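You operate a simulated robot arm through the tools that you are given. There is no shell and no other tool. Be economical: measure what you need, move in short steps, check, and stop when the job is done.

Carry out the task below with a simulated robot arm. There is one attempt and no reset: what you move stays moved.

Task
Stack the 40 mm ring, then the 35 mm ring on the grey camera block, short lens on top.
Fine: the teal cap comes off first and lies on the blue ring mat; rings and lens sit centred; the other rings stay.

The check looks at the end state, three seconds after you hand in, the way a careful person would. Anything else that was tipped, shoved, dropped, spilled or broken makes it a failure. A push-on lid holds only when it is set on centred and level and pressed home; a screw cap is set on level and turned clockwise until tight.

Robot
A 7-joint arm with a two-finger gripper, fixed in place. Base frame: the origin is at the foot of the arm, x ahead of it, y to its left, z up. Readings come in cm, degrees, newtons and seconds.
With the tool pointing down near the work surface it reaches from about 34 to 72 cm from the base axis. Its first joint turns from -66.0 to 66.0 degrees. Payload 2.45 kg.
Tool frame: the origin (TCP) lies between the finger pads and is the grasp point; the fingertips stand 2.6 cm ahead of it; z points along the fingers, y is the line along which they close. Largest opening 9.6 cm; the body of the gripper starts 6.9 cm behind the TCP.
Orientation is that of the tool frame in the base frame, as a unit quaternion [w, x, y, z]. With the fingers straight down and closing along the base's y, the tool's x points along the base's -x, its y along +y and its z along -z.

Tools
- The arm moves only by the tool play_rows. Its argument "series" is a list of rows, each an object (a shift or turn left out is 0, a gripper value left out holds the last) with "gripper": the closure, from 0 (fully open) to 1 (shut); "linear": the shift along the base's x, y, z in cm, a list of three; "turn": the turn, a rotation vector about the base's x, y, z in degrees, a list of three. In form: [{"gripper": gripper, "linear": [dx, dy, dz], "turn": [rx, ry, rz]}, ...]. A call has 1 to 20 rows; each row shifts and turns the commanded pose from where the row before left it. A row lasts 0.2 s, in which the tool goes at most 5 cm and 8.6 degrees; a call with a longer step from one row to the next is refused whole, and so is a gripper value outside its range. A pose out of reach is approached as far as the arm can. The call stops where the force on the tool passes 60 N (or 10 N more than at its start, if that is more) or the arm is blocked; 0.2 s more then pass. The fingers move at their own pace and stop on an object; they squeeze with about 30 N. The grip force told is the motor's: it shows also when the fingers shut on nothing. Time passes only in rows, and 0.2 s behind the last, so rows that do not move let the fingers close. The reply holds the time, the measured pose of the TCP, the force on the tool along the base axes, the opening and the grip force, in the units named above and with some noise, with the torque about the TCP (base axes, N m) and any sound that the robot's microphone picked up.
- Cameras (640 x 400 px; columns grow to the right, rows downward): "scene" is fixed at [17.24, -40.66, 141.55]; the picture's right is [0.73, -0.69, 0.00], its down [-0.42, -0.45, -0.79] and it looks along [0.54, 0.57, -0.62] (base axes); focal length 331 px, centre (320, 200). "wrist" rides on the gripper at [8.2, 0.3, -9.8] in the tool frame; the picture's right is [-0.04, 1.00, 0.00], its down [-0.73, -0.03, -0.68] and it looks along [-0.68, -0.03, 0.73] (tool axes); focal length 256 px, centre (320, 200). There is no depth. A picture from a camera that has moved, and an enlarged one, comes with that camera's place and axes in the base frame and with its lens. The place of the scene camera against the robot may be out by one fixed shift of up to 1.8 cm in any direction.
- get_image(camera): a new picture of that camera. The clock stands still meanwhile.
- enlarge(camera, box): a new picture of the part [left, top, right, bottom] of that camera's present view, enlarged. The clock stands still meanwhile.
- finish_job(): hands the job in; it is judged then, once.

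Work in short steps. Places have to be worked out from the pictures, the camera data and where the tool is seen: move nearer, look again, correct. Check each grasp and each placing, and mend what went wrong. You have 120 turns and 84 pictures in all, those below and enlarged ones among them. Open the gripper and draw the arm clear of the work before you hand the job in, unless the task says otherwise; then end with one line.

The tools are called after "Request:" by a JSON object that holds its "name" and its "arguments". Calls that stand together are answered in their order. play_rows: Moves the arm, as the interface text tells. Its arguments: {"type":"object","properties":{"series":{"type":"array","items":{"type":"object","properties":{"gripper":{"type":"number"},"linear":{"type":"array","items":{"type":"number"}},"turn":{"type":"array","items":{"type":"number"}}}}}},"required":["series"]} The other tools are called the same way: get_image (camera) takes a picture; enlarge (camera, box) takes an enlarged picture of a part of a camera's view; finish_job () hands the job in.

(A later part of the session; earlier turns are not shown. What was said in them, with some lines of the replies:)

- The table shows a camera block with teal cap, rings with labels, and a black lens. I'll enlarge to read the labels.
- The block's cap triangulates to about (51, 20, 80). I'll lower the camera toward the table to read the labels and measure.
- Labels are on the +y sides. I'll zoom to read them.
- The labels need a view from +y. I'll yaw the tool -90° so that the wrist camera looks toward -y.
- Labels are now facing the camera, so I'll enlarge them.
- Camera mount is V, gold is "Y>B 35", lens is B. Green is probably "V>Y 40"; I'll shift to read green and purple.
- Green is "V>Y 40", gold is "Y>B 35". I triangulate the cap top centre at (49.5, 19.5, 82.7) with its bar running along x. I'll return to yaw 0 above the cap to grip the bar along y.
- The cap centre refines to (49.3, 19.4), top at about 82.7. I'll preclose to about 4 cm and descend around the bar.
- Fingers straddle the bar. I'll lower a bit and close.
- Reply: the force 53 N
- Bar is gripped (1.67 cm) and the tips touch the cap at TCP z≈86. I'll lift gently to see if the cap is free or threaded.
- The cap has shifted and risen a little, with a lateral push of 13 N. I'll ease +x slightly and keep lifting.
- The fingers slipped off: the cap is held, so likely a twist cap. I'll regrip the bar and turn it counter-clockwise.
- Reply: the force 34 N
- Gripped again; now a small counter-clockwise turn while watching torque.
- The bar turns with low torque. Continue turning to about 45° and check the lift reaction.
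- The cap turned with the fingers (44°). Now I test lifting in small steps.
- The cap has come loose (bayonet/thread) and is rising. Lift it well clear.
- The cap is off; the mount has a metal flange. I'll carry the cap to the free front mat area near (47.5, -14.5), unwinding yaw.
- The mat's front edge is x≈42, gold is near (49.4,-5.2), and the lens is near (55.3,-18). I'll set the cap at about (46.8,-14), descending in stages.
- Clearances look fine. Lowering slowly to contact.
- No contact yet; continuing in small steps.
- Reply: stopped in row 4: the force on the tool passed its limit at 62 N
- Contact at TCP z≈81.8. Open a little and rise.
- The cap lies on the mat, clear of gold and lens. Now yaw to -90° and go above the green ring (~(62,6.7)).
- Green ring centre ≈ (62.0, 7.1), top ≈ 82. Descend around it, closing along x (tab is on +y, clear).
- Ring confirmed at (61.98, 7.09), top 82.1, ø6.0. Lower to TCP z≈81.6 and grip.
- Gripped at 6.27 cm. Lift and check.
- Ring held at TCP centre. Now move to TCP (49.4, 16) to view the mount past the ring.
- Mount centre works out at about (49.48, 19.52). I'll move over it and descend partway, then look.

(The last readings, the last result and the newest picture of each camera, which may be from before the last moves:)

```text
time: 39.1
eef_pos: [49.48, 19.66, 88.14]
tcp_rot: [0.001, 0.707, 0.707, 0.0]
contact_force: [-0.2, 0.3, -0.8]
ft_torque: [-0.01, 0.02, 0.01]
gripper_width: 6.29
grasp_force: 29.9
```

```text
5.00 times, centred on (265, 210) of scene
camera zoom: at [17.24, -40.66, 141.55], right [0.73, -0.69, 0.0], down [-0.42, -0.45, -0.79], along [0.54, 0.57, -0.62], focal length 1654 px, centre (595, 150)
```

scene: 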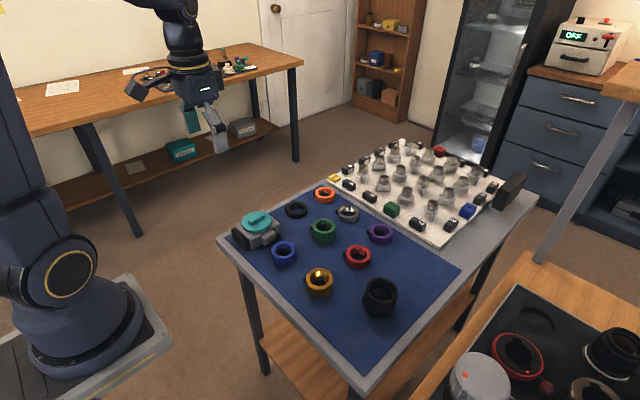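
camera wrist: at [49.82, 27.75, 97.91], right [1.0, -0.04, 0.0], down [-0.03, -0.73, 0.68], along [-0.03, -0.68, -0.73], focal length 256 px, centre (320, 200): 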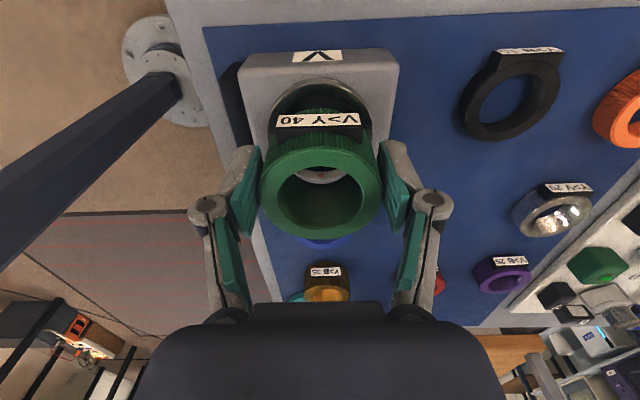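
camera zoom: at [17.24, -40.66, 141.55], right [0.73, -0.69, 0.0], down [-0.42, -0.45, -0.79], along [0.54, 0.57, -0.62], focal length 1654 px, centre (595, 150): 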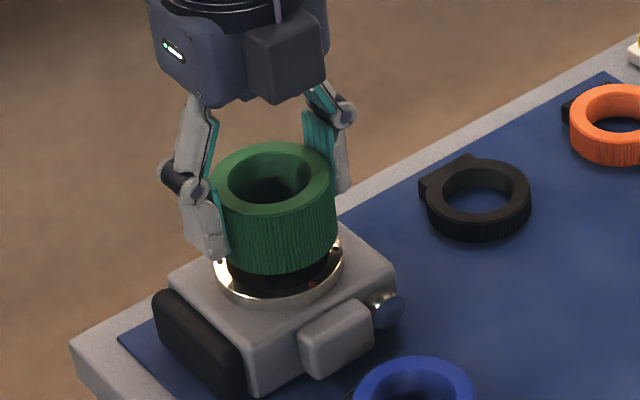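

Ring is nearly over the mount; I'll zoom to check centring more exactly.

Request:
{"name": "enlarge", "arguments": {"camera": "scene", "box": [245, 195, 295, 235]}}

Request:
{"name": "enlarge", "arguments": {"camera": "wrist", "box": [230, 60, 410, 250]}}

```text
10.00 times, centred on (270, 215) of scene
camera zoom: at [17.24, -40.66, 141.55], right [0.73, -0.69, 0.0], down [-0.42, -0.45, -0.79], along [0.54, 0.57, -0.62], focal length 3308 px, centre (820, 50)
```

zoom: 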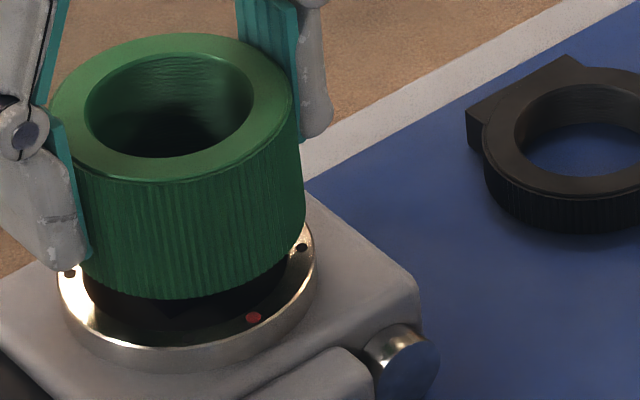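

```text
2.11 times, centred on (320, 155) of wrist
camera zoom: at [49.82, 27.75, 97.91], right [1.0, -0.04, 0.0], down [-0.03, -0.73, 0.68], along [-0.03, -0.68, -0.73], focal length 539 px, centre (320, 295)
```

zoom: 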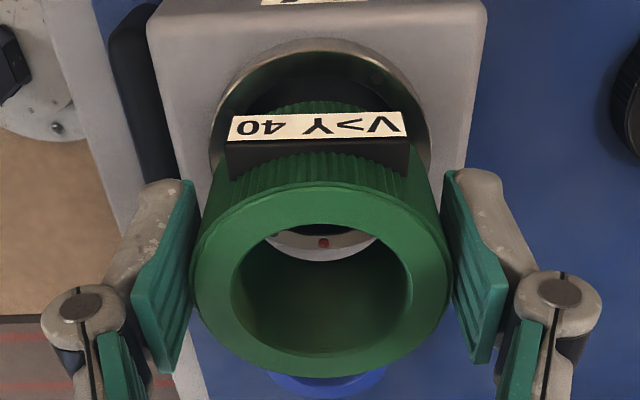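

Scene and wrist disagree slightly on y. I'll lower until the gap is small so that parallax no longer matters.

Request:
{"name": "play_rows", "arguments": {"series": [{"linear": [0, 0, -0.6]}, {"linear": [0, 0, -0.4]}, {}]}}

Request:
{"name": "enlarge", "arguments": {"camera": "scene", "box": [245, 195, 295, 235]}}

Request:
{"name": "enlarge", "arguments": {"camera": "wrist", "box": [230, 50, 410, 250]}}

```text
time: 40.0
eef_pos: [49.56, 19.52, 87.19]
tcp_rot: [0.0, 0.707, 0.708, -0.002]
contact_force: [0.6, -0.6, -2.2]
ft_torque: [-0.03, 0.0, -0.01]
gripper_width: 6.25
grasp_force: 29.6
```

```text
10.00 times, centred on (270, 215) of scene
camera zoom: at [17.24, -40.66, 141.55], right [0.73, -0.69, 0.0], down [-0.42, -0.45, -0.79], along [0.54, 0.57, -0.62], focal length 3308 px, centre (820, 50)
```

zoom: 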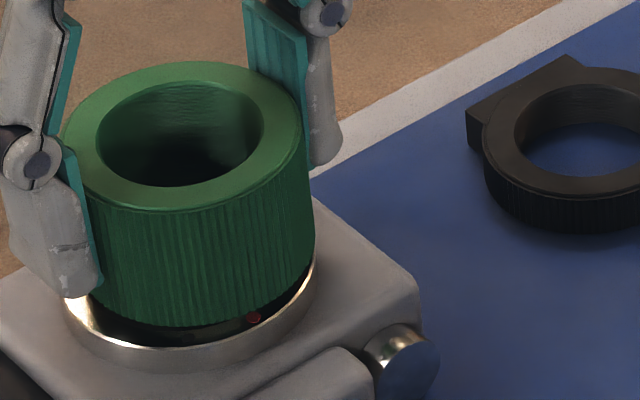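

```text
2.00 times, centred on (320, 150) of wrist
camera zoom: at [49.96, 27.68, 96.93], right [1.0, -0.04, 0.0], down [-0.03, -0.73, 0.68], along [-0.03, -0.68, -0.73], focal length 512 px, centre (320, 300)
```

zoom: 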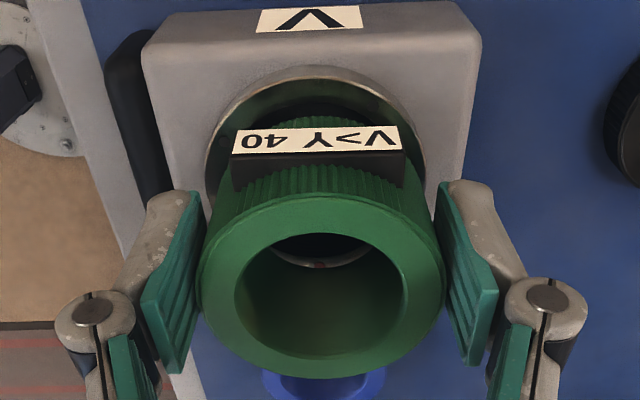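

Edge-based computation shows the ring axis sits at y≈18.95 (0.55 toward -y from TCP), while the flange centre is ~19.5; scene agrees. Correct by +0.55 in y and recheck.

Request:
{"name": "play_rows", "arguments": {"series": [{"linear": [0, 0.28, 0]}, {"linear": [0, 0.27, -0.3]}, {}]}}

Request:
{"name": "enlarge", "arguments": {"camera": "scene", "box": [245, 195, 295, 235]}}

Request:
{"name": "enlarge", "arguments": {"camera": "wrist", "box": [230, 50, 410, 250]}}

```text
time: 40.8
eef_pos: [49.59, 19.91, 86.95]
tcp_rot: [0.0, 0.707, 0.707, -0.001]
contact_force: [-1.0, -0.2, -1.5]
ft_torque: [0.01, 0.0, 0.03]
gripper_width: 6.24
grasp_force: 29.9
```

```text
10.00 times, centred on (270, 215) of scene
camera zoom: at [17.24, -40.66, 141.55], right [0.73, -0.69, 0.0], down [-0.42, -0.45, -0.79], along [0.54, 0.57, -0.62], focal length 3308 px, centre (820, 50)
```

zoom: 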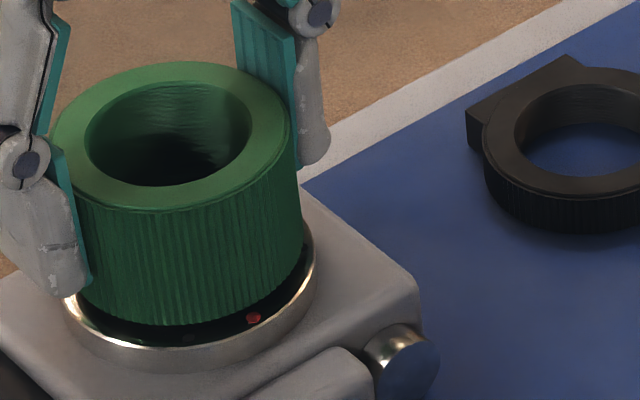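

```text
2.00 times, centred on (320, 150) of wrist
camera zoom: at [49.92, 28.2, 96.64], right [1.0, -0.04, 0.0], down [-0.03, -0.73, 0.68], along [-0.03, -0.68, -0.73], focal length 512 px, centre (320, 300)
```

zoom: 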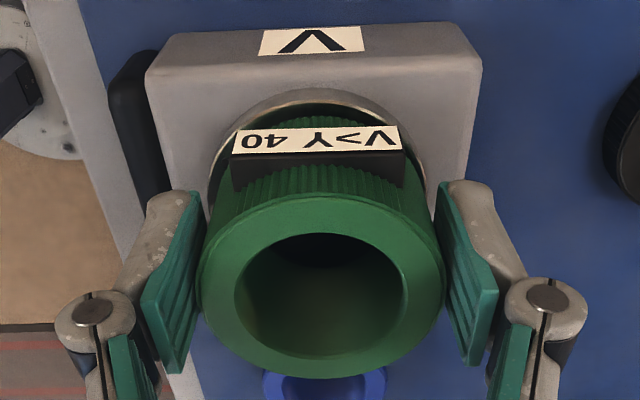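

Nearly centred; nudge (-0.1, +0.1) and lower to contact.

Request:
{"name": "play_rows", "arguments": {"series": [{"linear": [-0.12, 0.1, -0.2]}, {"linear": [0, 0, -0.3]}, {"linear": [0, 0, -0.2]}, {}]}}

Request:
{"name": "enlarge", "arguments": {"camera": "scene", "box": [245, 195, 295, 235]}}

```text
time: 41.8
eef_pos: [49.6, 20.24, 86.19]
tcp_rot: [0.001, 0.707, 0.707, 0.0]
contact_force: [-5.7, -2.1, 21.1]
ft_torque: [-0.16, 0.17, 0.04]
gripper_width: 6.25
grasp_force: 30.3
```

```text
10.00 times, centred on (270, 215) of scene
camera zoom: at [17.19, -40.68, 141.55], right [0.73, -0.69, 0.0], down [-0.42, -0.45, -0.79], along [0.54, 0.57, -0.62], focal length 3308 px, centre (820, 50)
```

zoom: 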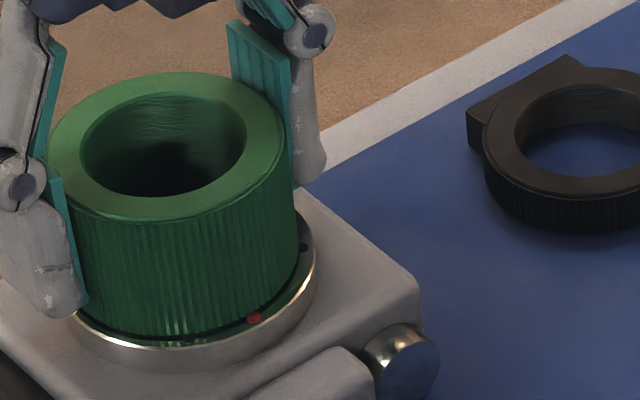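

Request:
{"name": "enlarge", "arguments": {"camera": "wrist", "box": [230, 50, 410, 250]}}

```text
2.00 times, centred on (320, 150) of wrist
camera zoom: at [49.77, 28.34, 95.92], right [1.0, -0.04, 0.0], down [-0.03, -0.73, 0.68], along [-0.03, -0.68, -0.73], focal length 512 px, centre (320, 300)
```

zoom: 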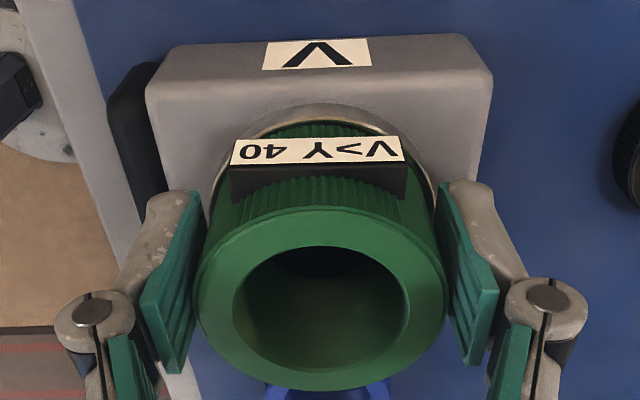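

Ring is touching the flange, about 0.15 short in +y. I'll ease up, nudge +y, lower again and release.

Request:
{"name": "play_rows", "arguments": {"series": [{"linear": [0, 0, 0.25]}, {"linear": [0, 0.15, 0]}, {"linear": [0, 0, -0.25]}, {}]}}

Request:
{"name": "enlarge", "arguments": {"camera": "wrist", "box": [230, 50, 410, 250]}}

Request:
{"name": "enlarge", "arguments": {"camera": "scene", "box": [245, 195, 295, 235]}}

```text
time: 42.8
eef_pos: [49.55, 20.35, 86.07]
tcp_rot: [0.001, 0.707, 0.707, -0.001]
contact_force: [-2.2, 0.7, 6.4]
ft_torque: [-0.05, 0.01, -0.03]
gripper_width: 6.27
grasp_force: 30.0
```

```text
2.00 times, centred on (320, 150) of wrist
camera zoom: at [49.78, 28.53, 95.92], right [1.0, -0.04, 0.0], down [-0.03, -0.73, 0.68], along [-0.03, -0.68, -0.73], focal length 512 px, centre (320, 300)
```

zoom: 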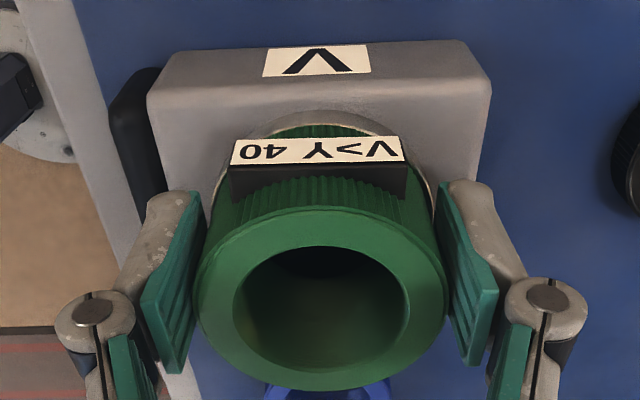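

```text
10.00 times, centred on (270, 215) of scene
camera zoom: at [17.22, -40.66, 141.56], right [0.73, -0.69, 0.0], down [-0.42, -0.45, -0.79], along [0.54, 0.57, -0.62], focal length 3308 px, centre (820, 50)
```

zoom: 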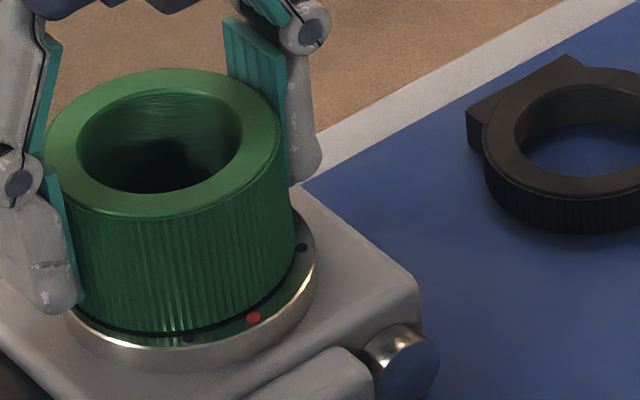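

Now slightly over-corrected: ring about 0.1 low in x. Nudge (+0.1, -0.07) and lower.

Request:
{"name": "play_rows", "arguments": {"series": [{"linear": [0, 0, 0.25]}, {"linear": [0.11, -0.07, 0]}, {"linear": [0, 0, -0.25]}, {"linear": [0, 0, -0.1]}, {}]}}

Request:
{"name": "enlarge", "arguments": {"camera": "scene", "box": [245, 195, 295, 235]}}

```text
time: 44.0
eef_pos: [49.59, 20.26, 86.08]
tcp_rot: [0.0, 0.707, 0.707, -0.001]
contact_force: [-6.0, -2.4, 20.6]
ft_torque: [-0.15, 0.23, -0.04]
gripper_width: 6.29
grasp_force: 29.5
```

```text
10.00 times, centred on (270, 215) of scene
camera zoom: at [17.19, -40.68, 141.56], right [0.73, -0.69, 0.0], down [-0.42, -0.45, -0.79], along [0.54, 0.57, -0.62], focal length 3308 px, centre (820, 50)
```

zoom: 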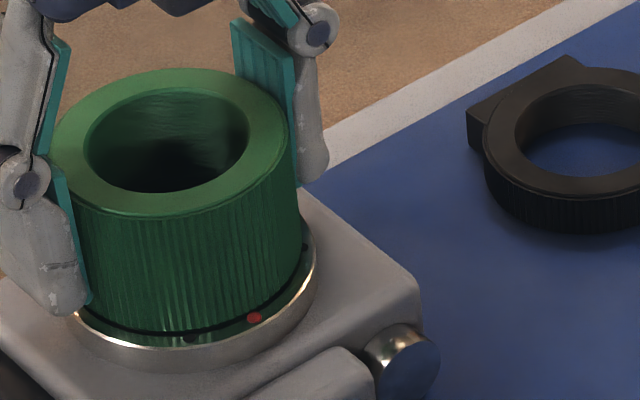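

Centred now (gaps ~14 px each side). Release and rise.

Request:
{"name": "play_rows", "arguments": {"series": [{"linear": [0, 0, 0.1], "gripper": 0.2}, {"gripper": 0.1}, {"gripper": 0}, {"gripper": 0}, {"linear": [0, 0, 2]}, {"linear": [0, 0, 4]}, {"linear": [0, 0, 4]}, {"linear": [0, -2, 1]}, {}]}}

Request:
{"name": "get_image", "arguments": {"camera": "wrist"}}

Request:
{"name": "enlarge", "arguments": {"camera": "scene", "box": [245, 195, 295, 235]}}

```text
time: 46.0
eef_pos: [49.6, 18.33, 97.06]
tcp_rot: [0.0, 0.707, 0.708, 0.0]
contact_force: [0.1, 0.6, 0.3]
ft_torque: [0.01, 0.0, 0.02]
gripper_width: 9.61
grasp_force: 0.1
```

```text
29 pictures are left
camera wrist: at [50.03, 26.4, 106.86], right [1.0, -0.04, 0.0], down [-0.03, -0.73, 0.68], along [-0.03, -0.68, -0.73], focal length 256 px, centre (320, 200)
```

wrist: 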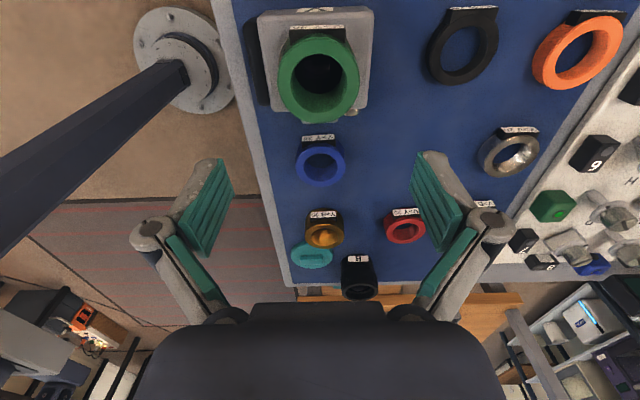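

```text
10.00 times, centred on (270, 215) of scene
camera zoom: at [17.23, -40.66, 141.55], right [0.73, -0.69, 0.0], down [-0.42, -0.45, -0.79], along [0.54, 0.57, -0.62], focal length 3308 px, centre (820, 50)
```

zoom: 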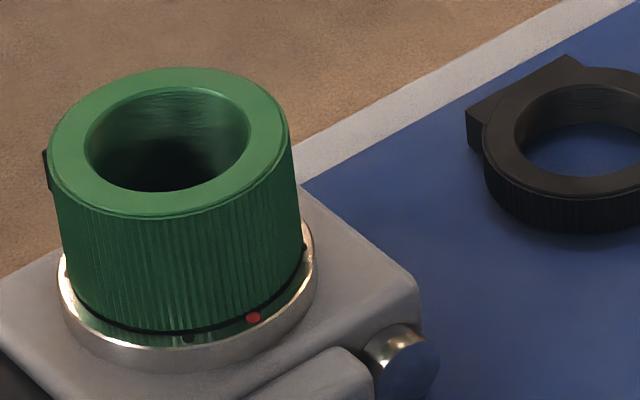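

Green is seated and centred. Now go to the gold ring (≈(49.4,-5.25)), stopping above it for a close view.

Request:
{"name": "play_rows", "arguments": {"series": [{"linear": [0, -4, 0]}, {"linear": [0, -5, 0]}, {"linear": [0, -5, 0]}, {"linear": [0, -5, 0]}, {"linear": [-0.1, -4.6, 0]}, {"linear": [0, 0, -4]}, {"linear": [0, 0, -4]}, {"linear": [0, 0, -3]}, {}]}}

Request:
{"name": "get_image", "arguments": {"camera": "wrist"}}

```text
time: 48.0
eef_pos: [49.59, -5.53, 86.2]
tcp_rot: [0.0, 0.707, 0.707, -0.001]
contact_force: [-0.7, 0.2, -0.8]
ft_torque: [0.02, 0.01, -0.01]
gripper_width: 9.61
grasp_force: 0.0
```

```text
27 pictures are left
camera wrist: at [49.98, 2.67, 95.9], right [1.0, -0.04, 0.0], down [-0.03, -0.73, 0.68], along [-0.03, -0.68, -0.73], focal length 256 px, centre (320, 200)
```

wrist: 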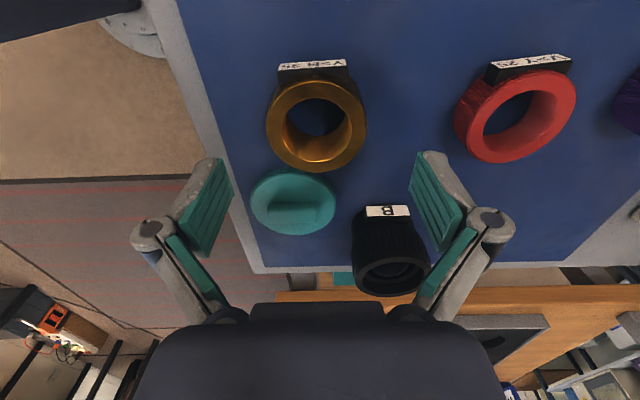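

Gold axis ≈ (49.45,-4.92). Correct (-0.15,+0.6), descend to TCP 81.7 and grip.

Request:
{"name": "play_rows", "arguments": {"series": [{"linear": [-0.15, 0.6, 0]}, {"linear": [0, 0, -2]}, {"linear": [0, 0, -1.5]}, {"linear": [0, 0, -1]}, {"gripper": 1}, {"gripper": 1}, {"gripper": 1}, {"gripper": 1}, {"gripper": 1}]}}

Request:
{"name": "get_image", "arguments": {"camera": "wrist"}}

```text
time: 50.0
eef_pos: [49.5, -4.83, 81.72]
tcp_rot: [0.001, 0.707, 0.707, 0.0]
contact_force: [3.9, 0.3, 2.9]
ft_torque: [0.05, -0.11, 0.01]
gripper_width: 6.25
grasp_force: 30.4
```

```text
26 pictures are left
camera wrist: at [49.74, 3.29, 91.51], right [1.0, -0.04, 0.0], down [-0.03, -0.73, 0.68], along [-0.03, -0.68, -0.73], focal length 256 px, centre (320, 200)
```

wrist: 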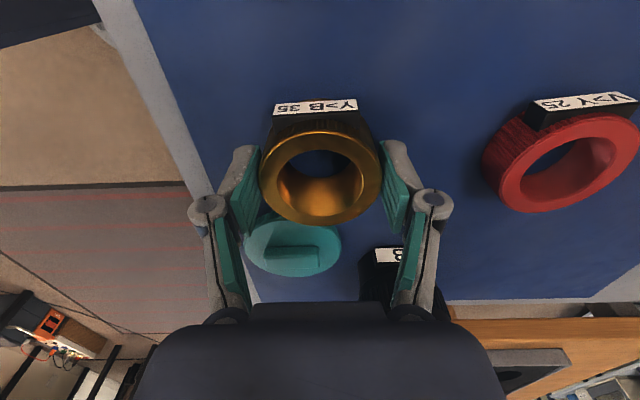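

Gold gripped, offset only ~-0.1 in y. Lift and carry to above the green ring (TCP (49.55,19.6), gap ~1 cm).

Request:
{"name": "play_rows", "arguments": {"series": [{"linear": [0, 0, 0.6]}, {"linear": [0, 0, 3]}, {"linear": [0, 0, 4]}, {"linear": [0, 0, 5]}, {"linear": [0, 0, 2.5]}, {"linear": [0, 4, 0]}, {"linear": [0, 5, 0]}, {"linear": [0, 5, 0]}, {"linear": [0, 5, 0]}, {"linear": [0.05, 5.4, 0]}, {"linear": [0, 0, -2]}, {"linear": [0, 0, -2.5]}, {}, {}]}}

```text
refused: row 10 steps farther than a row can; nothing moved
```

Request:
{"name": "play_rows", "arguments": {"series": [{"linear": [0, 0, 0.6]}, {"linear": [0, 0, 3]}, {"linear": [0, 0, 4]}, {"linear": [0, 0, 4.5]}, {"linear": [0, 0, 2.5]}, {"linear": [0, 4, 0]}, {"linear": [0, 4.5, 0]}, {"linear": [0, 4.5, 0]}, {"linear": [0, 4.5, 0]}, {"linear": [0.05, 4.5, 0]}, {"linear": [0, 2.4, 0]}, {"linear": [0, 0, -2]}, {"linear": [0, 0, -2.5]}, {}, {}]}}

Request:
{"name": "enlarge", "arguments": {"camera": "scene", "box": [235, 175, 305, 235]}}

Request:
{"name": "enlarge", "arguments": {"camera": "wrist", "box": [230, 50, 410, 250]}}

```text
time: 53.1
eef_pos: [49.58, 19.55, 91.82]
tcp_rot: [0.0, 0.707, 0.707, -0.001]
contact_force: [-0.2, 0.2, -1.6]
ft_torque: [-0.01, 0.01, -0.04]
gripper_width: 6.26
grasp_force: 30.0
```

```text
6.67 times, centred on (270, 205) of scene
camera zoom: at [17.24, -40.66, 141.55], right [0.73, -0.69, 0.0], down [-0.42, -0.45, -0.79], along [0.54, 0.57, -0.62], focal length 2205 px, centre (653, 167)
```

zoom: 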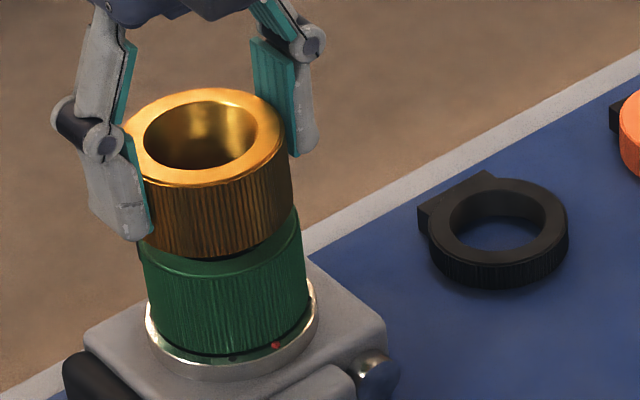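

```text
2.00 times, centred on (320, 150) of wrist
camera zoom: at [49.79, 27.78, 101.5], right [1.0, -0.04, 0.0], down [-0.03, -0.73, 0.68], along [-0.03, -0.68, -0.73], focal length 512 px, centre (320, 300)
```

zoom: 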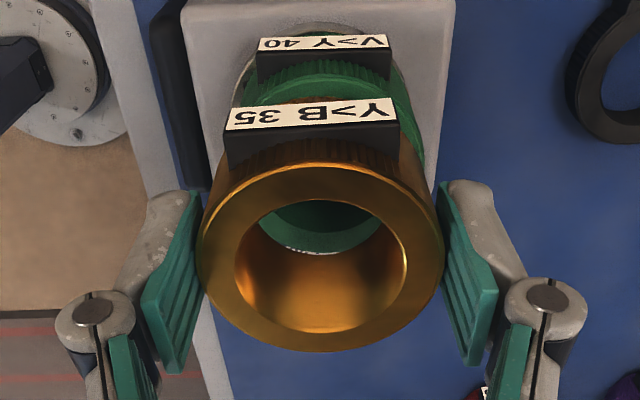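

Gold needs about +0.25 x and +0.1 y. Correct and lower close to the green top.

Request:
{"name": "play_rows", "arguments": {"series": [{"linear": [0.25, 0.1, -0.4]}, {"linear": [0, 0, -0.5]}, {}]}}

Request:
{"name": "enlarge", "arguments": {"camera": "scene", "box": [235, 185, 285, 225]}}

Request:
{"name": "enlarge", "arguments": {"camera": "wrist", "box": [230, 50, 410, 250]}}

```text
time: 54.0
eef_pos: [49.67, 19.72, 90.78]
tcp_rot: [0.001, 0.707, 0.707, -0.001]
contact_force: [-0.1, 0.2, -1.0]
ft_torque: [0.01, 0.02, -0.03]
gripper_width: 6.25
grasp_force: 30.0
```

```text
10.00 times, centred on (260, 205) of scene
camera zoom: at [17.24, -40.66, 141.55], right [0.73, -0.69, 0.0], down [-0.42, -0.45, -0.79], along [0.54, 0.57, -0.62], focal length 3308 px, centre (920, 150)
```

zoom: 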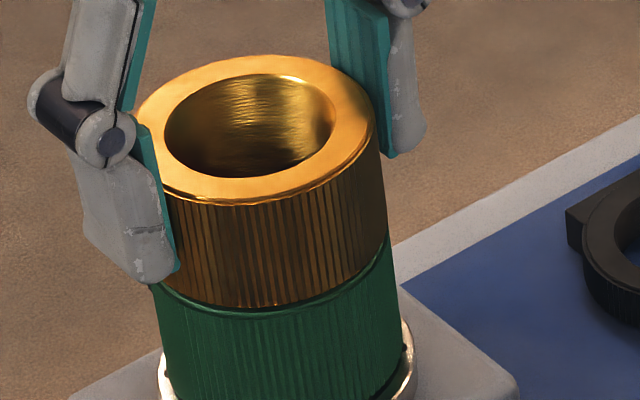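

```text
2.00 times, centred on (320, 150) of wrist
camera zoom: at [49.98, 27.87, 100.62], right [1.0, -0.04, 0.0], down [-0.03, -0.73, 0.68], along [-0.03, -0.68, -0.73], focal length 512 px, centre (320, 300)
```

zoom: 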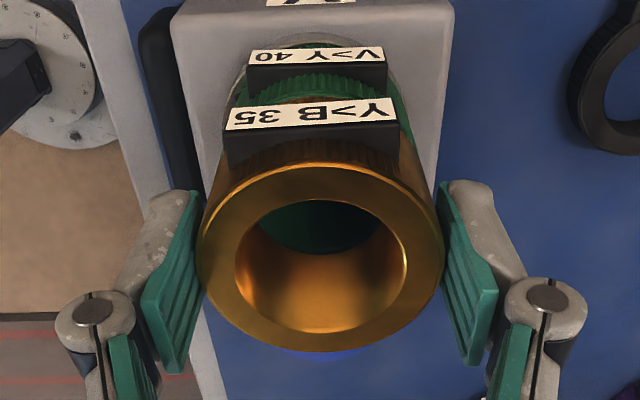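

Alignment now looks very good in the scene view. Lower to contact.

Request:
{"name": "play_rows", "arguments": {"series": [{"linear": [0.04, 0, -0.3]}, {"linear": [0, 0, -0.2]}, {}]}}

```text
time: 54.8
eef_pos: [49.75, 19.94, 90.44]
tcp_rot: [0.001, 0.707, 0.707, 0.001]
contact_force: [-3.5, -2.4, 20.3]
ft_torque: [-0.03, 0.14, -0.03]
gripper_width: 6.26
grasp_force: 30.1
```

Request:
{"name": "enlarge", "arguments": {"camera": "scene", "box": [235, 190, 285, 230]}}

Request:
{"name": "enlarge", "arguments": {"camera": "wrist", "box": [230, 50, 410, 250]}}

```text
10.00 times, centred on (260, 210) of scene
camera zoom: at [17.19, -40.68, 141.56], right [0.73, -0.69, 0.0], down [-0.42, -0.45, -0.79], along [0.54, 0.57, -0.62], focal length 3308 px, centre (920, 100)
```

zoom: 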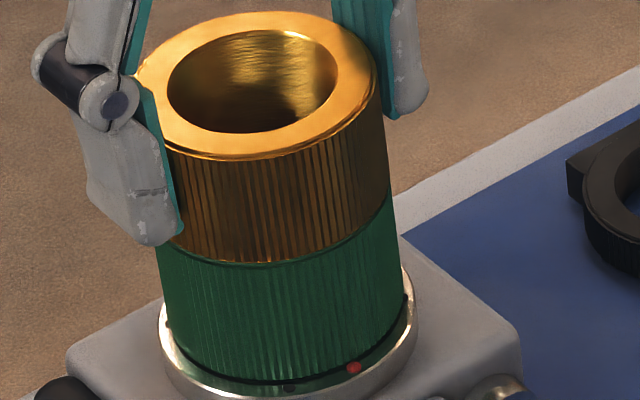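

```text
2.00 times, centred on (320, 150) of wrist
camera zoom: at [50.0, 27.92, 100.18], right [1.0, -0.04, 0.0], down [-0.03, -0.73, 0.68], along [-0.03, -0.68, -0.73], focal length 512 px, centre (320, 300)
```

zoom: 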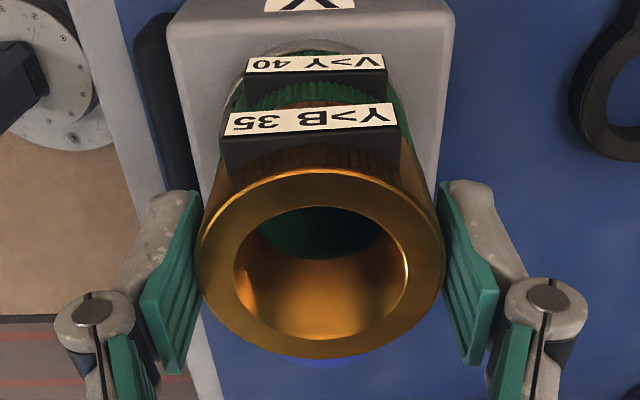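

Gold is flush with the green, edges continuous. Release and rise.

Request:
{"name": "play_rows", "arguments": {"series": [{"linear": [0, 0, 0.1], "gripper": 0.2}, {"gripper": 0.1}, {"gripper": 0}, {"gripper": 0}, {"linear": [0, 0, 2]}, {"linear": [0, 0, 4]}, {"linear": [0, 0, 3]}, {}]}}

Request:
{"name": "enlarge", "arguments": {"camera": "scene", "box": [235, 190, 285, 230]}}

Request:
{"name": "enlarge", "arguments": {"camera": "wrist", "box": [230, 0, 410, 200]}}

```text
time: 56.5
eef_pos: [49.74, 19.64, 99.58]
tcp_rot: [0.0, 0.707, 0.707, 0.0]
contact_force: [1.1, -0.6, -0.4]
ft_torque: [0.03, 0.01, 0.02]
gripper_width: 9.62
grasp_force: 0.1
```

```text
10.00 times, centred on (260, 210) of scene
camera zoom: at [17.24, -40.66, 141.55], right [0.73, -0.69, 0.0], down [-0.42, -0.45, -0.79], along [0.54, 0.57, -0.62], focal length 3308 px, centre (920, 100)
```

zoom: 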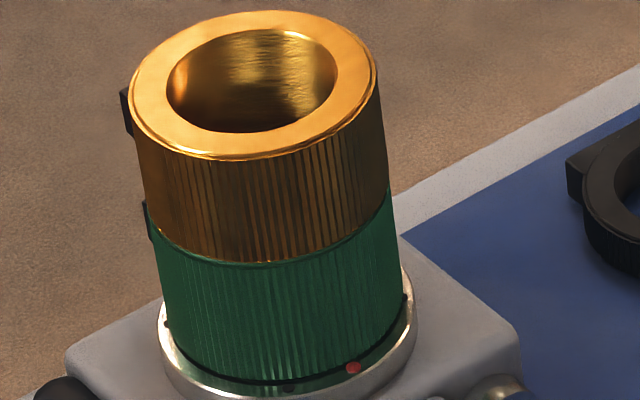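

```text
2.00 times, centred on (320, 100) of wrist
camera zoom: at [50.07, 27.9, 109.2], right [1.0, -0.04, 0.0], down [-0.03, -0.73, 0.68], along [-0.03, -0.68, -0.73], focal length 512 px, centre (320, 400)
```

zoom: 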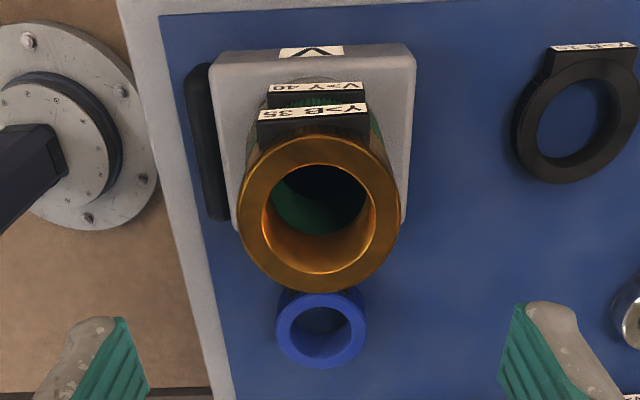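

Stack is true. Now approach the lens (~(55.3,-18)), stopping above for a close view.

Request:
{"name": "play_rows", "arguments": {"series": [{"linear": [0, -4.5, 0]}, {"linear": [0, -4.8, 0]}, {"linear": [0.8, -4.8, 0]}, {"linear": [1, -4.8, 0]}, {"linear": [1, -4.8, 0]}, {"linear": [1, -4.8, 0]}, {"linear": [1, -4.8, 0]}, {"linear": [0.8, -4, 0]}, {"linear": [0, 0, -4]}, {"linear": [0, 0, -4]}, {}]}}

Request:
{"name": "get_image", "arguments": {"camera": "wrist"}}

Request:
{"name": "enlarge", "arguments": {"camera": "scene", "box": [310, 240, 430, 330]}}

```text
time: 59.0
eef_pos: [55.22, -17.73, 91.51]
tcp_rot: [0.001, 0.707, 0.707, -0.001]
contact_force: [0.2, -0.9, 0.3]
ft_torque: [0.06, -0.02, 0.03]
gripper_width: 9.61
grasp_force: 0.1
```

```text
17 pictures are left
camera wrist: at [55.53, -9.49, 101.11], right [1.0, -0.04, 0.0], down [-0.03, -0.73, 0.68], along [-0.03, -0.68, -0.73], focal length 256 px, centre (320, 200)
```

wrist: 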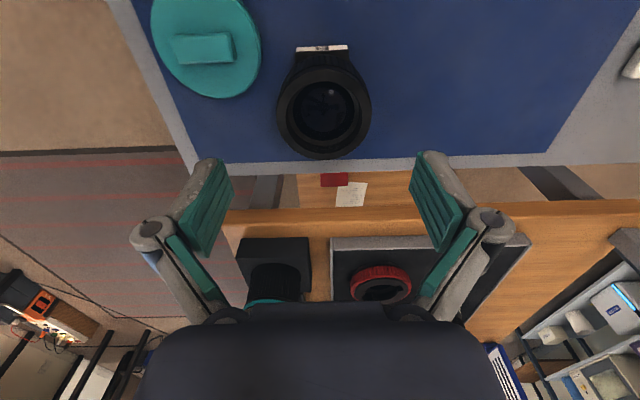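

```text
4.44 times, centred on (370, 285) of scene
camera zoom: at [17.24, -40.66, 141.55], right [0.73, -0.69, 0.0], down [-0.42, -0.45, -0.79], along [0.54, 0.57, -0.62], focal length 1470 px, centre (98, -178)
```

zoom: 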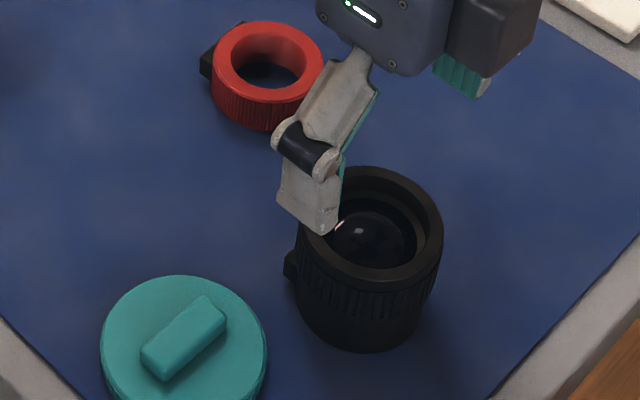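

Lens axis ≈ (55.4,-18.1), ø≈7.2, top ≈ 83. Shift (+0.2,-0.35), descend to TCP ≈82.6 and grip the wide barrel.

Request:
{"name": "play_rows", "arguments": {"series": [{"linear": [0.2, -0.35, -2]}, {"linear": [0, 0, -2.5]}, {"linear": [0, 0, -2]}, {"linear": [0, 0, -1.5]}, {"linear": [0, 0, -0.9]}, {}]}}

Request:
{"name": "get_image", "arguments": {"camera": "wrist"}}

```text
time: 60.4
eef_pos: [55.53, -18.09, 82.65]
tcp_rot: [0.0, 0.707, 0.707, 0.001]
contact_force: [-1.0, -1.0, 0.6]
ft_torque: [-0.03, -0.01, -0.02]
gripper_width: 9.63
grasp_force: 0.0
```

```text
15 pictures are left
camera wrist: at [55.79, -9.82, 92.33], right [1.0, -0.04, 0.0], down [-0.03, -0.73, 0.68], along [-0.03, -0.68, -0.73], focal length 256 px, centre (320, 200)
```

wrist: 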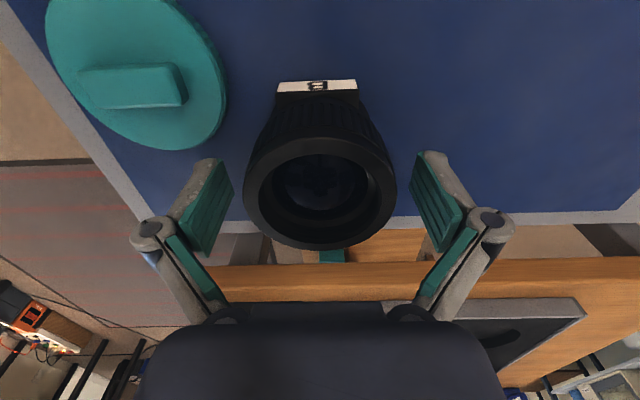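

Refined: lens top z≈84, ø6.8, axis y≈-17.8. Shift +0.28 y, raise 0.4, and grip.

Request:
{"name": "play_rows", "arguments": {"series": [{"linear": [0, 0.28, 0.4]}, {"gripper": 1}, {"gripper": 1}, {"gripper": 1}, {"gripper": 1}, {"gripper": 1}]}}

```text
time: 61.8
eef_pos: [55.47, -17.65, 83.02]
tcp_rot: [0.001, 0.707, 0.707, 0.0]
contact_force: [-3.4, 0.4, 3.0]
ft_torque: [0.05, -0.01, 0.04]
gripper_width: 6.33
grasp_force: 30.4
```

Gripped at 6.33 cm. Lift and check.

Request:
{"name": "play_rows", "arguments": {"series": [{"linear": [0, 0, 0.6]}, {"linear": [0, 0, 2.5]}, {"linear": [0, 0, 4]}, {"linear": [0, 0, 4.5]}, {"linear": [0, 0, 4.5]}, {}]}}

Request:
{"name": "get_image", "arguments": {"camera": "wrist"}}

```text
time: 63.1
eef_pos: [55.33, -17.53, 99.13]
tcp_rot: [0.0, 0.707, 0.707, 0.0]
contact_force: [0.1, 0.1, -1.5]
ft_torque: [0.02, 0.01, 0.0]
gripper_width: 6.34
grasp_force: 29.4
```

```text
14 pictures are left
camera wrist: at [55.7, -9.5, 108.9], right [1.0, -0.04, 0.0], down [-0.03, -0.73, 0.68], along [-0.03, -0.68, -0.73], focal length 256 px, centre (320, 200)
```

wrist: 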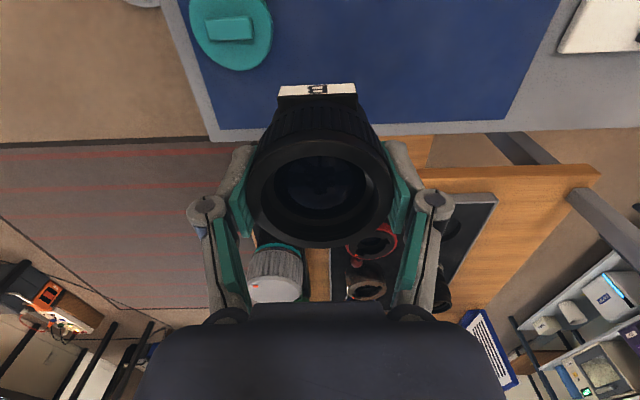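

Lens held level, offset ~-0.1 like the gold was. Return to the exact gold release xy: shift (-5.8, +37.37).

Request:
{"name": "play_rows", "arguments": {"series": [{"linear": [-0.8, 4, 0]}, {"linear": [-1, 4.7, 0]}, {"linear": [-1, 4.7, 0]}, {"linear": [-1, 4.7, 0]}, {"linear": [-1, 4.7, 0]}, {"linear": [-1, 4.7, 0]}, {"linear": [0, 4.7, 0]}, {"linear": [0, 4, 0]}, {"linear": [0, 1.17, 0]}, {}, {"linear": [0, 0, -1.5]}, {"linear": [0, 0, -1]}, {}]}}

Request:
{"name": "enlarge", "arguments": {"camera": "scene", "box": [225, 165, 285, 225]}}

Request:
{"name": "enlarge", "arguments": {"camera": "wrist", "box": [230, 50, 410, 250]}}

```text
time: 66.0
eef_pos: [49.63, 19.77, 96.5]
tcp_rot: [0.0, 0.708, 0.706, -0.001]
contact_force: [1.0, -0.4, -2.8]
ft_torque: [-0.02, 0.0, 0.02]
gripper_width: 6.38
grasp_force: 29.3
```

```text
6.67 times, centred on (255, 195) of scene
camera zoom: at [17.24, -40.66, 141.55], right [0.73, -0.69, 0.0], down [-0.42, -0.45, -0.79], along [0.54, 0.57, -0.62], focal length 2205 px, centre (753, 233)
```

zoom: 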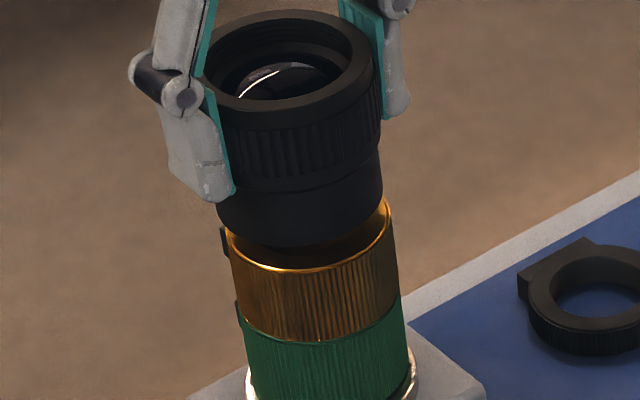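

```text
2.00 times, centred on (320, 150) of wrist
camera zoom: at [49.95, 27.91, 106.22], right [1.0, -0.04, 0.0], down [-0.03, -0.73, 0.68], along [-0.03, -0.68, -0.73], focal length 512 px, centre (320, 300)
```

zoom: 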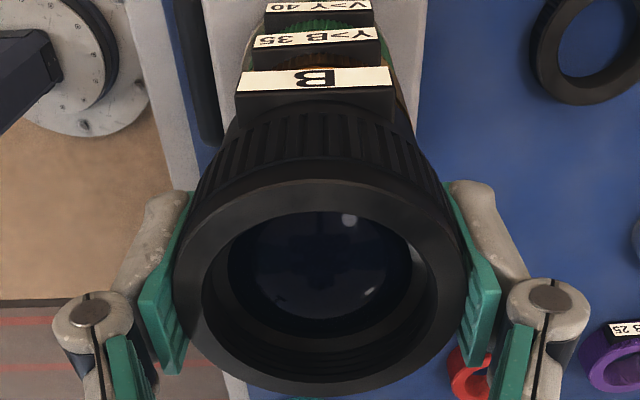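

Lens sits ~0.17 off along the scene's left. Nudge (+0.06,-0.15) and lower near contact.

Request:
{"name": "play_rows", "arguments": {"series": [{"linear": [0.06, -0.15, -0.4]}, {"linear": [0, 0, -0.4]}, {}]}}

Request:
{"name": "enlarge", "arguments": {"camera": "scene", "box": [230, 180, 280, 220]}}

```text
time: 66.8
eef_pos: [49.62, 19.64, 95.69]
tcp_rot: [0.0, 0.707, 0.707, -0.001]
contact_force: [0.4, 0.0, -2.9]
ft_torque: [-0.01, -0.01, 0.0]
gripper_width: 6.34
grasp_force: 30.4
```

```text
10.00 times, centred on (255, 200) of scene
camera zoom: at [17.24, -40.66, 141.55], right [0.73, -0.69, 0.0], down [-0.42, -0.45, -0.79], along [0.54, 0.57, -0.62], focal length 3308 px, centre (970, 200)
```

zoom: 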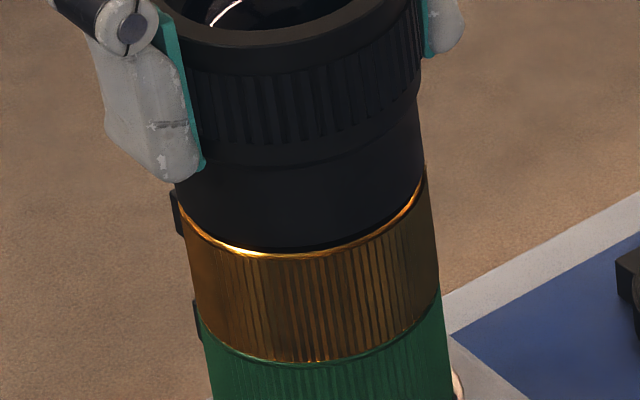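

Very close; tiny nudge and lower to contact.

Request:
{"name": "play_rows", "arguments": {"series": [{"linear": [0.04, -0.05, -0.2]}, {"linear": [0, 0, -0.25]}, {"linear": [0, 0, -0.1]}, {}]}}

Request:
{"name": "enlarge", "arguments": {"camera": "scene", "box": [230, 180, 280, 220]}}

```text
time: 67.8
eef_pos: [49.92, 19.53, 95.36]
tcp_rot: [0.001, 0.707, 0.708, 0.001]
contact_force: [-3.5, -3.5, 19.1]
ft_torque: [-0.19, 0.26, -0.02]
gripper_width: 6.39
grasp_force: 30.1
```

```text
10.00 times, centred on (255, 200) of scene
camera zoom: at [17.2, -40.68, 141.55], right [0.73, -0.69, 0.0], down [-0.42, -0.45, -0.79], along [0.54, 0.57, -0.62], focal length 3308 px, centre (970, 200)
```

zoom: 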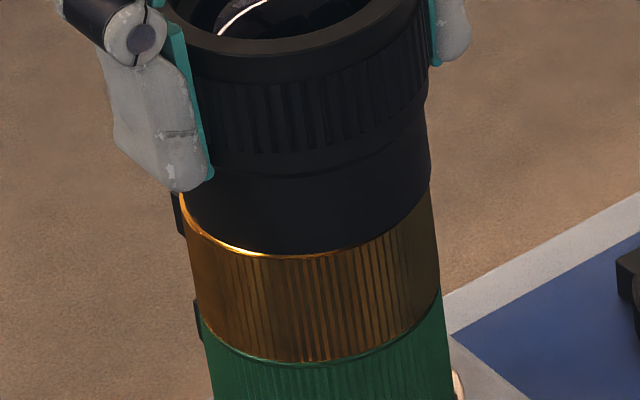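

Request:
{"name": "enlarge", "arguments": {"camera": "wrist", "box": [250, 40, 390, 130]}}

```text
4.44 times, centred on (320, 85) of wrist
camera zoom: at [50.15, 27.71, 105.08], right [1.0, -0.04, 0.0], down [-0.03, -0.73, 0.68], along [-0.03, -0.68, -0.73], focal length 1138 px, centre (320, 711)
```

zoom: 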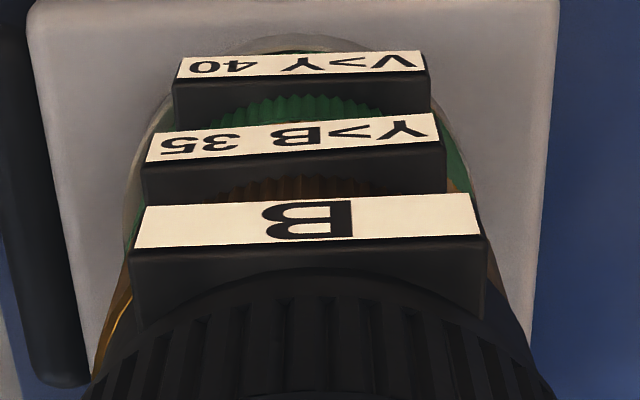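

The lens is about (+0.2,+0.15) off relative to gold. Ease up, shift back, and touch down lightly.

Request:
{"name": "play_rows", "arguments": {"series": [{"linear": [0, 0, 0.3]}, {"linear": [-0.17, -0.13, 0]}, {"linear": [0, 0, -0.15]}, {"linear": [0, 0, -0.1]}, {}]}}

Request:
{"name": "enlarge", "arguments": {"camera": "scene", "box": [230, 180, 280, 220]}}

Request:
{"name": "enlarge", "arguments": {"camera": "wrist", "box": [250, 40, 390, 130]}}

```text
time: 69.0
eef_pos: [49.66, 19.51, 95.32]
tcp_rot: [0.001, 0.707, 0.707, 0.0]
contact_force: [-1.0, 0.1, 8.6]
ft_torque: [0.0, 0.07, 0.04]
gripper_width: 6.36
grasp_force: 30.1
```

```text
10.00 times, centred on (255, 200) of scene
camera zoom: at [17.22, -40.66, 141.56], right [0.73, -0.69, 0.0], down [-0.42, -0.45, -0.79], along [0.54, 0.57, -0.62], focal length 3308 px, centre (970, 200)
```

zoom: 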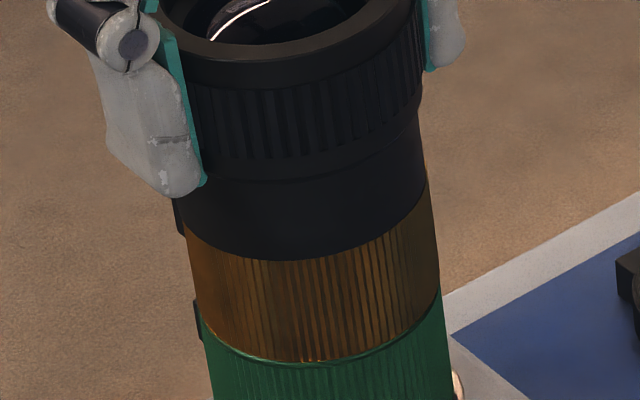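

```text
4.44 times, centred on (320, 85) of wrist
camera zoom: at [49.91, 27.62, 105.09], right [1.0, -0.04, 0.0], down [-0.03, -0.73, 0.68], along [-0.03, -0.68, -0.73], focal length 1138 px, centre (320, 711)
```

zoom: 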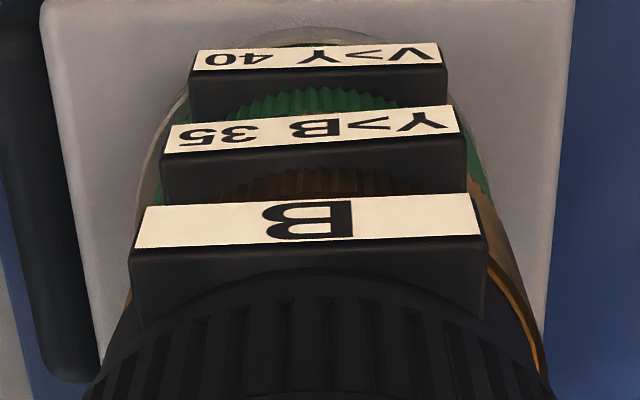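

Now within ~0.08 cm; small +0.07 x correction, then release and rise.

Request:
{"name": "play_rows", "arguments": {"series": [{"linear": [0, 0, 0.25]}, {"linear": [0.07, 0, 0]}, {"linear": [0, 0, -0.15]}, {"linear": [0, 0, -0.07]}, {}]}}

Request:
{"name": "enlarge", "arguments": {"camera": "scene", "box": [230, 180, 280, 220]}}

```text
time: 70.2
eef_pos: [49.85, 19.44, 95.37]
tcp_rot: [0.002, 0.707, 0.707, 0.001]
contact_force: [0.2, 0.8, 4.0]
ft_torque: [0.11, -0.02, 0.01]
gripper_width: 6.36
grasp_force: 29.9
```

```text
10.00 times, centred on (255, 200) of scene
camera zoom: at [17.23, -40.66, 141.56], right [0.73, -0.69, 0.0], down [-0.42, -0.45, -0.79], along [0.54, 0.57, -0.62], focal length 3308 px, centre (970, 200)
```

zoom: 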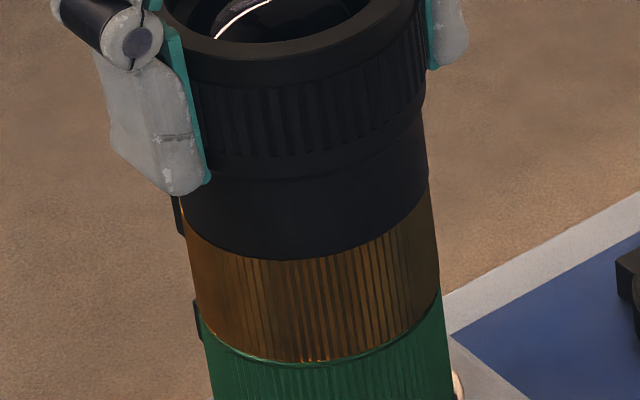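

Edges are now continuous on both sides. Release and draw clear.

Request:
{"name": "play_rows", "arguments": {"series": [{"gripper": 0.2}, {"gripper": 0.1}, {"gripper": 0}, {"gripper": 0}, {"linear": [0, 0, 2]}, {"linear": [0, 0, 4]}, {"linear": [0, 0, 4]}, {"linear": [0, 0, 3]}, {}, {}]}}

Request:
{"name": "enlarge", "arguments": {"camera": "scene", "box": [220, 170, 290, 240]}}

Request:
{"name": "get_image", "arguments": {"camera": "wrist"}}

```text
time: 72.3
eef_pos: [49.78, 19.41, 108.2]
tcp_rot: [0.002, 0.707, 0.707, -0.001]
contact_force: [-0.3, 0.0, -0.1]
ft_torque: [0.01, 0.01, 0.01]
gripper_width: 9.59
grasp_force: 0.0
```

```text
5.71 times, centred on (255, 205) of scene
camera zoom: at [17.24, -40.66, 141.55], right [0.73, -0.69, 0.0], down [-0.42, -0.45, -0.79], along [0.54, 0.57, -0.62], focal length 1890 px, centre (691, 171)
```

zoom: 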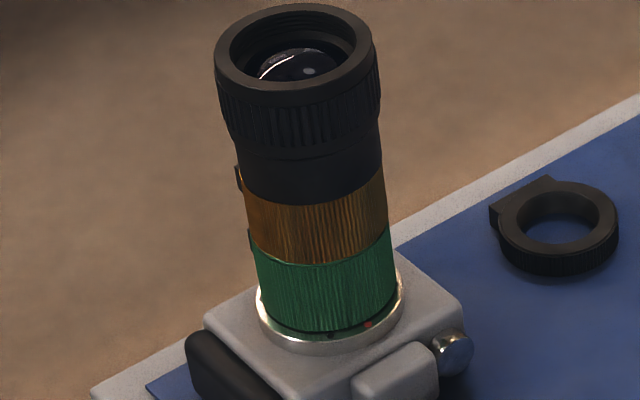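

```text
4 pictures are left
camera wrist: at [50.09, 27.59, 117.9], right [1.0, -0.04, 0.0], down [-0.03, -0.73, 0.68], along [-0.03, -0.68, -0.73], focal length 256 px, centre (320, 200)
```

wrist: 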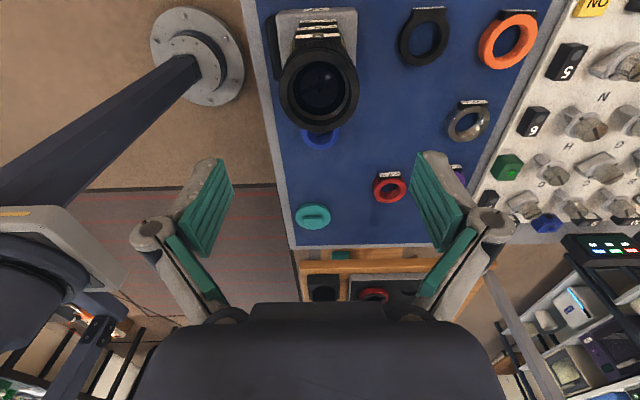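

The stack is straight and the cap lies on the mat. Draw the arm further away and take a last look.

Request:
{"name": "play_rows", "arguments": {"series": [{"linear": [0, 0, 3]}, {"linear": [-2, -3, 2]}, {"linear": [-3, -4, 0]}, {"linear": [-3, -4, 0]}, {}]}}

Request:
{"name": "get_image", "arguments": {"camera": "scene"}}

```text
time: 73.5
eef_pos: [41.56, 8.33, 113.27]
tcp_rot: [0.001, 0.707, 0.707, -0.001]
contact_force: [0.7, 0.2, -0.6]
ft_torque: [-0.02, -0.02, -0.03]
gripper_width: 9.59
grasp_force: 0.1
```

```text
3 pictures are left
```

scene: 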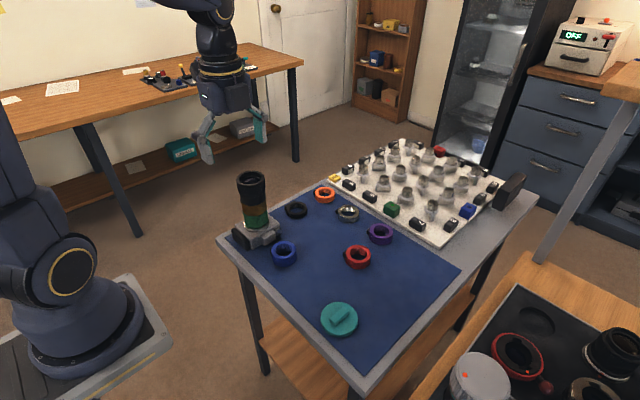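

Everything is in place and the other rings are untouched; handing in.

Request:
{"name": "finish_job", "arguments": {}}

```text
The job is handed in.
```

The green 40 mm ring, the gold 35 mm ring and the short lens are stacked and centred on the camera block; the teal cap lies on the blue mat, the other rings are where they were, and the arm is clear.
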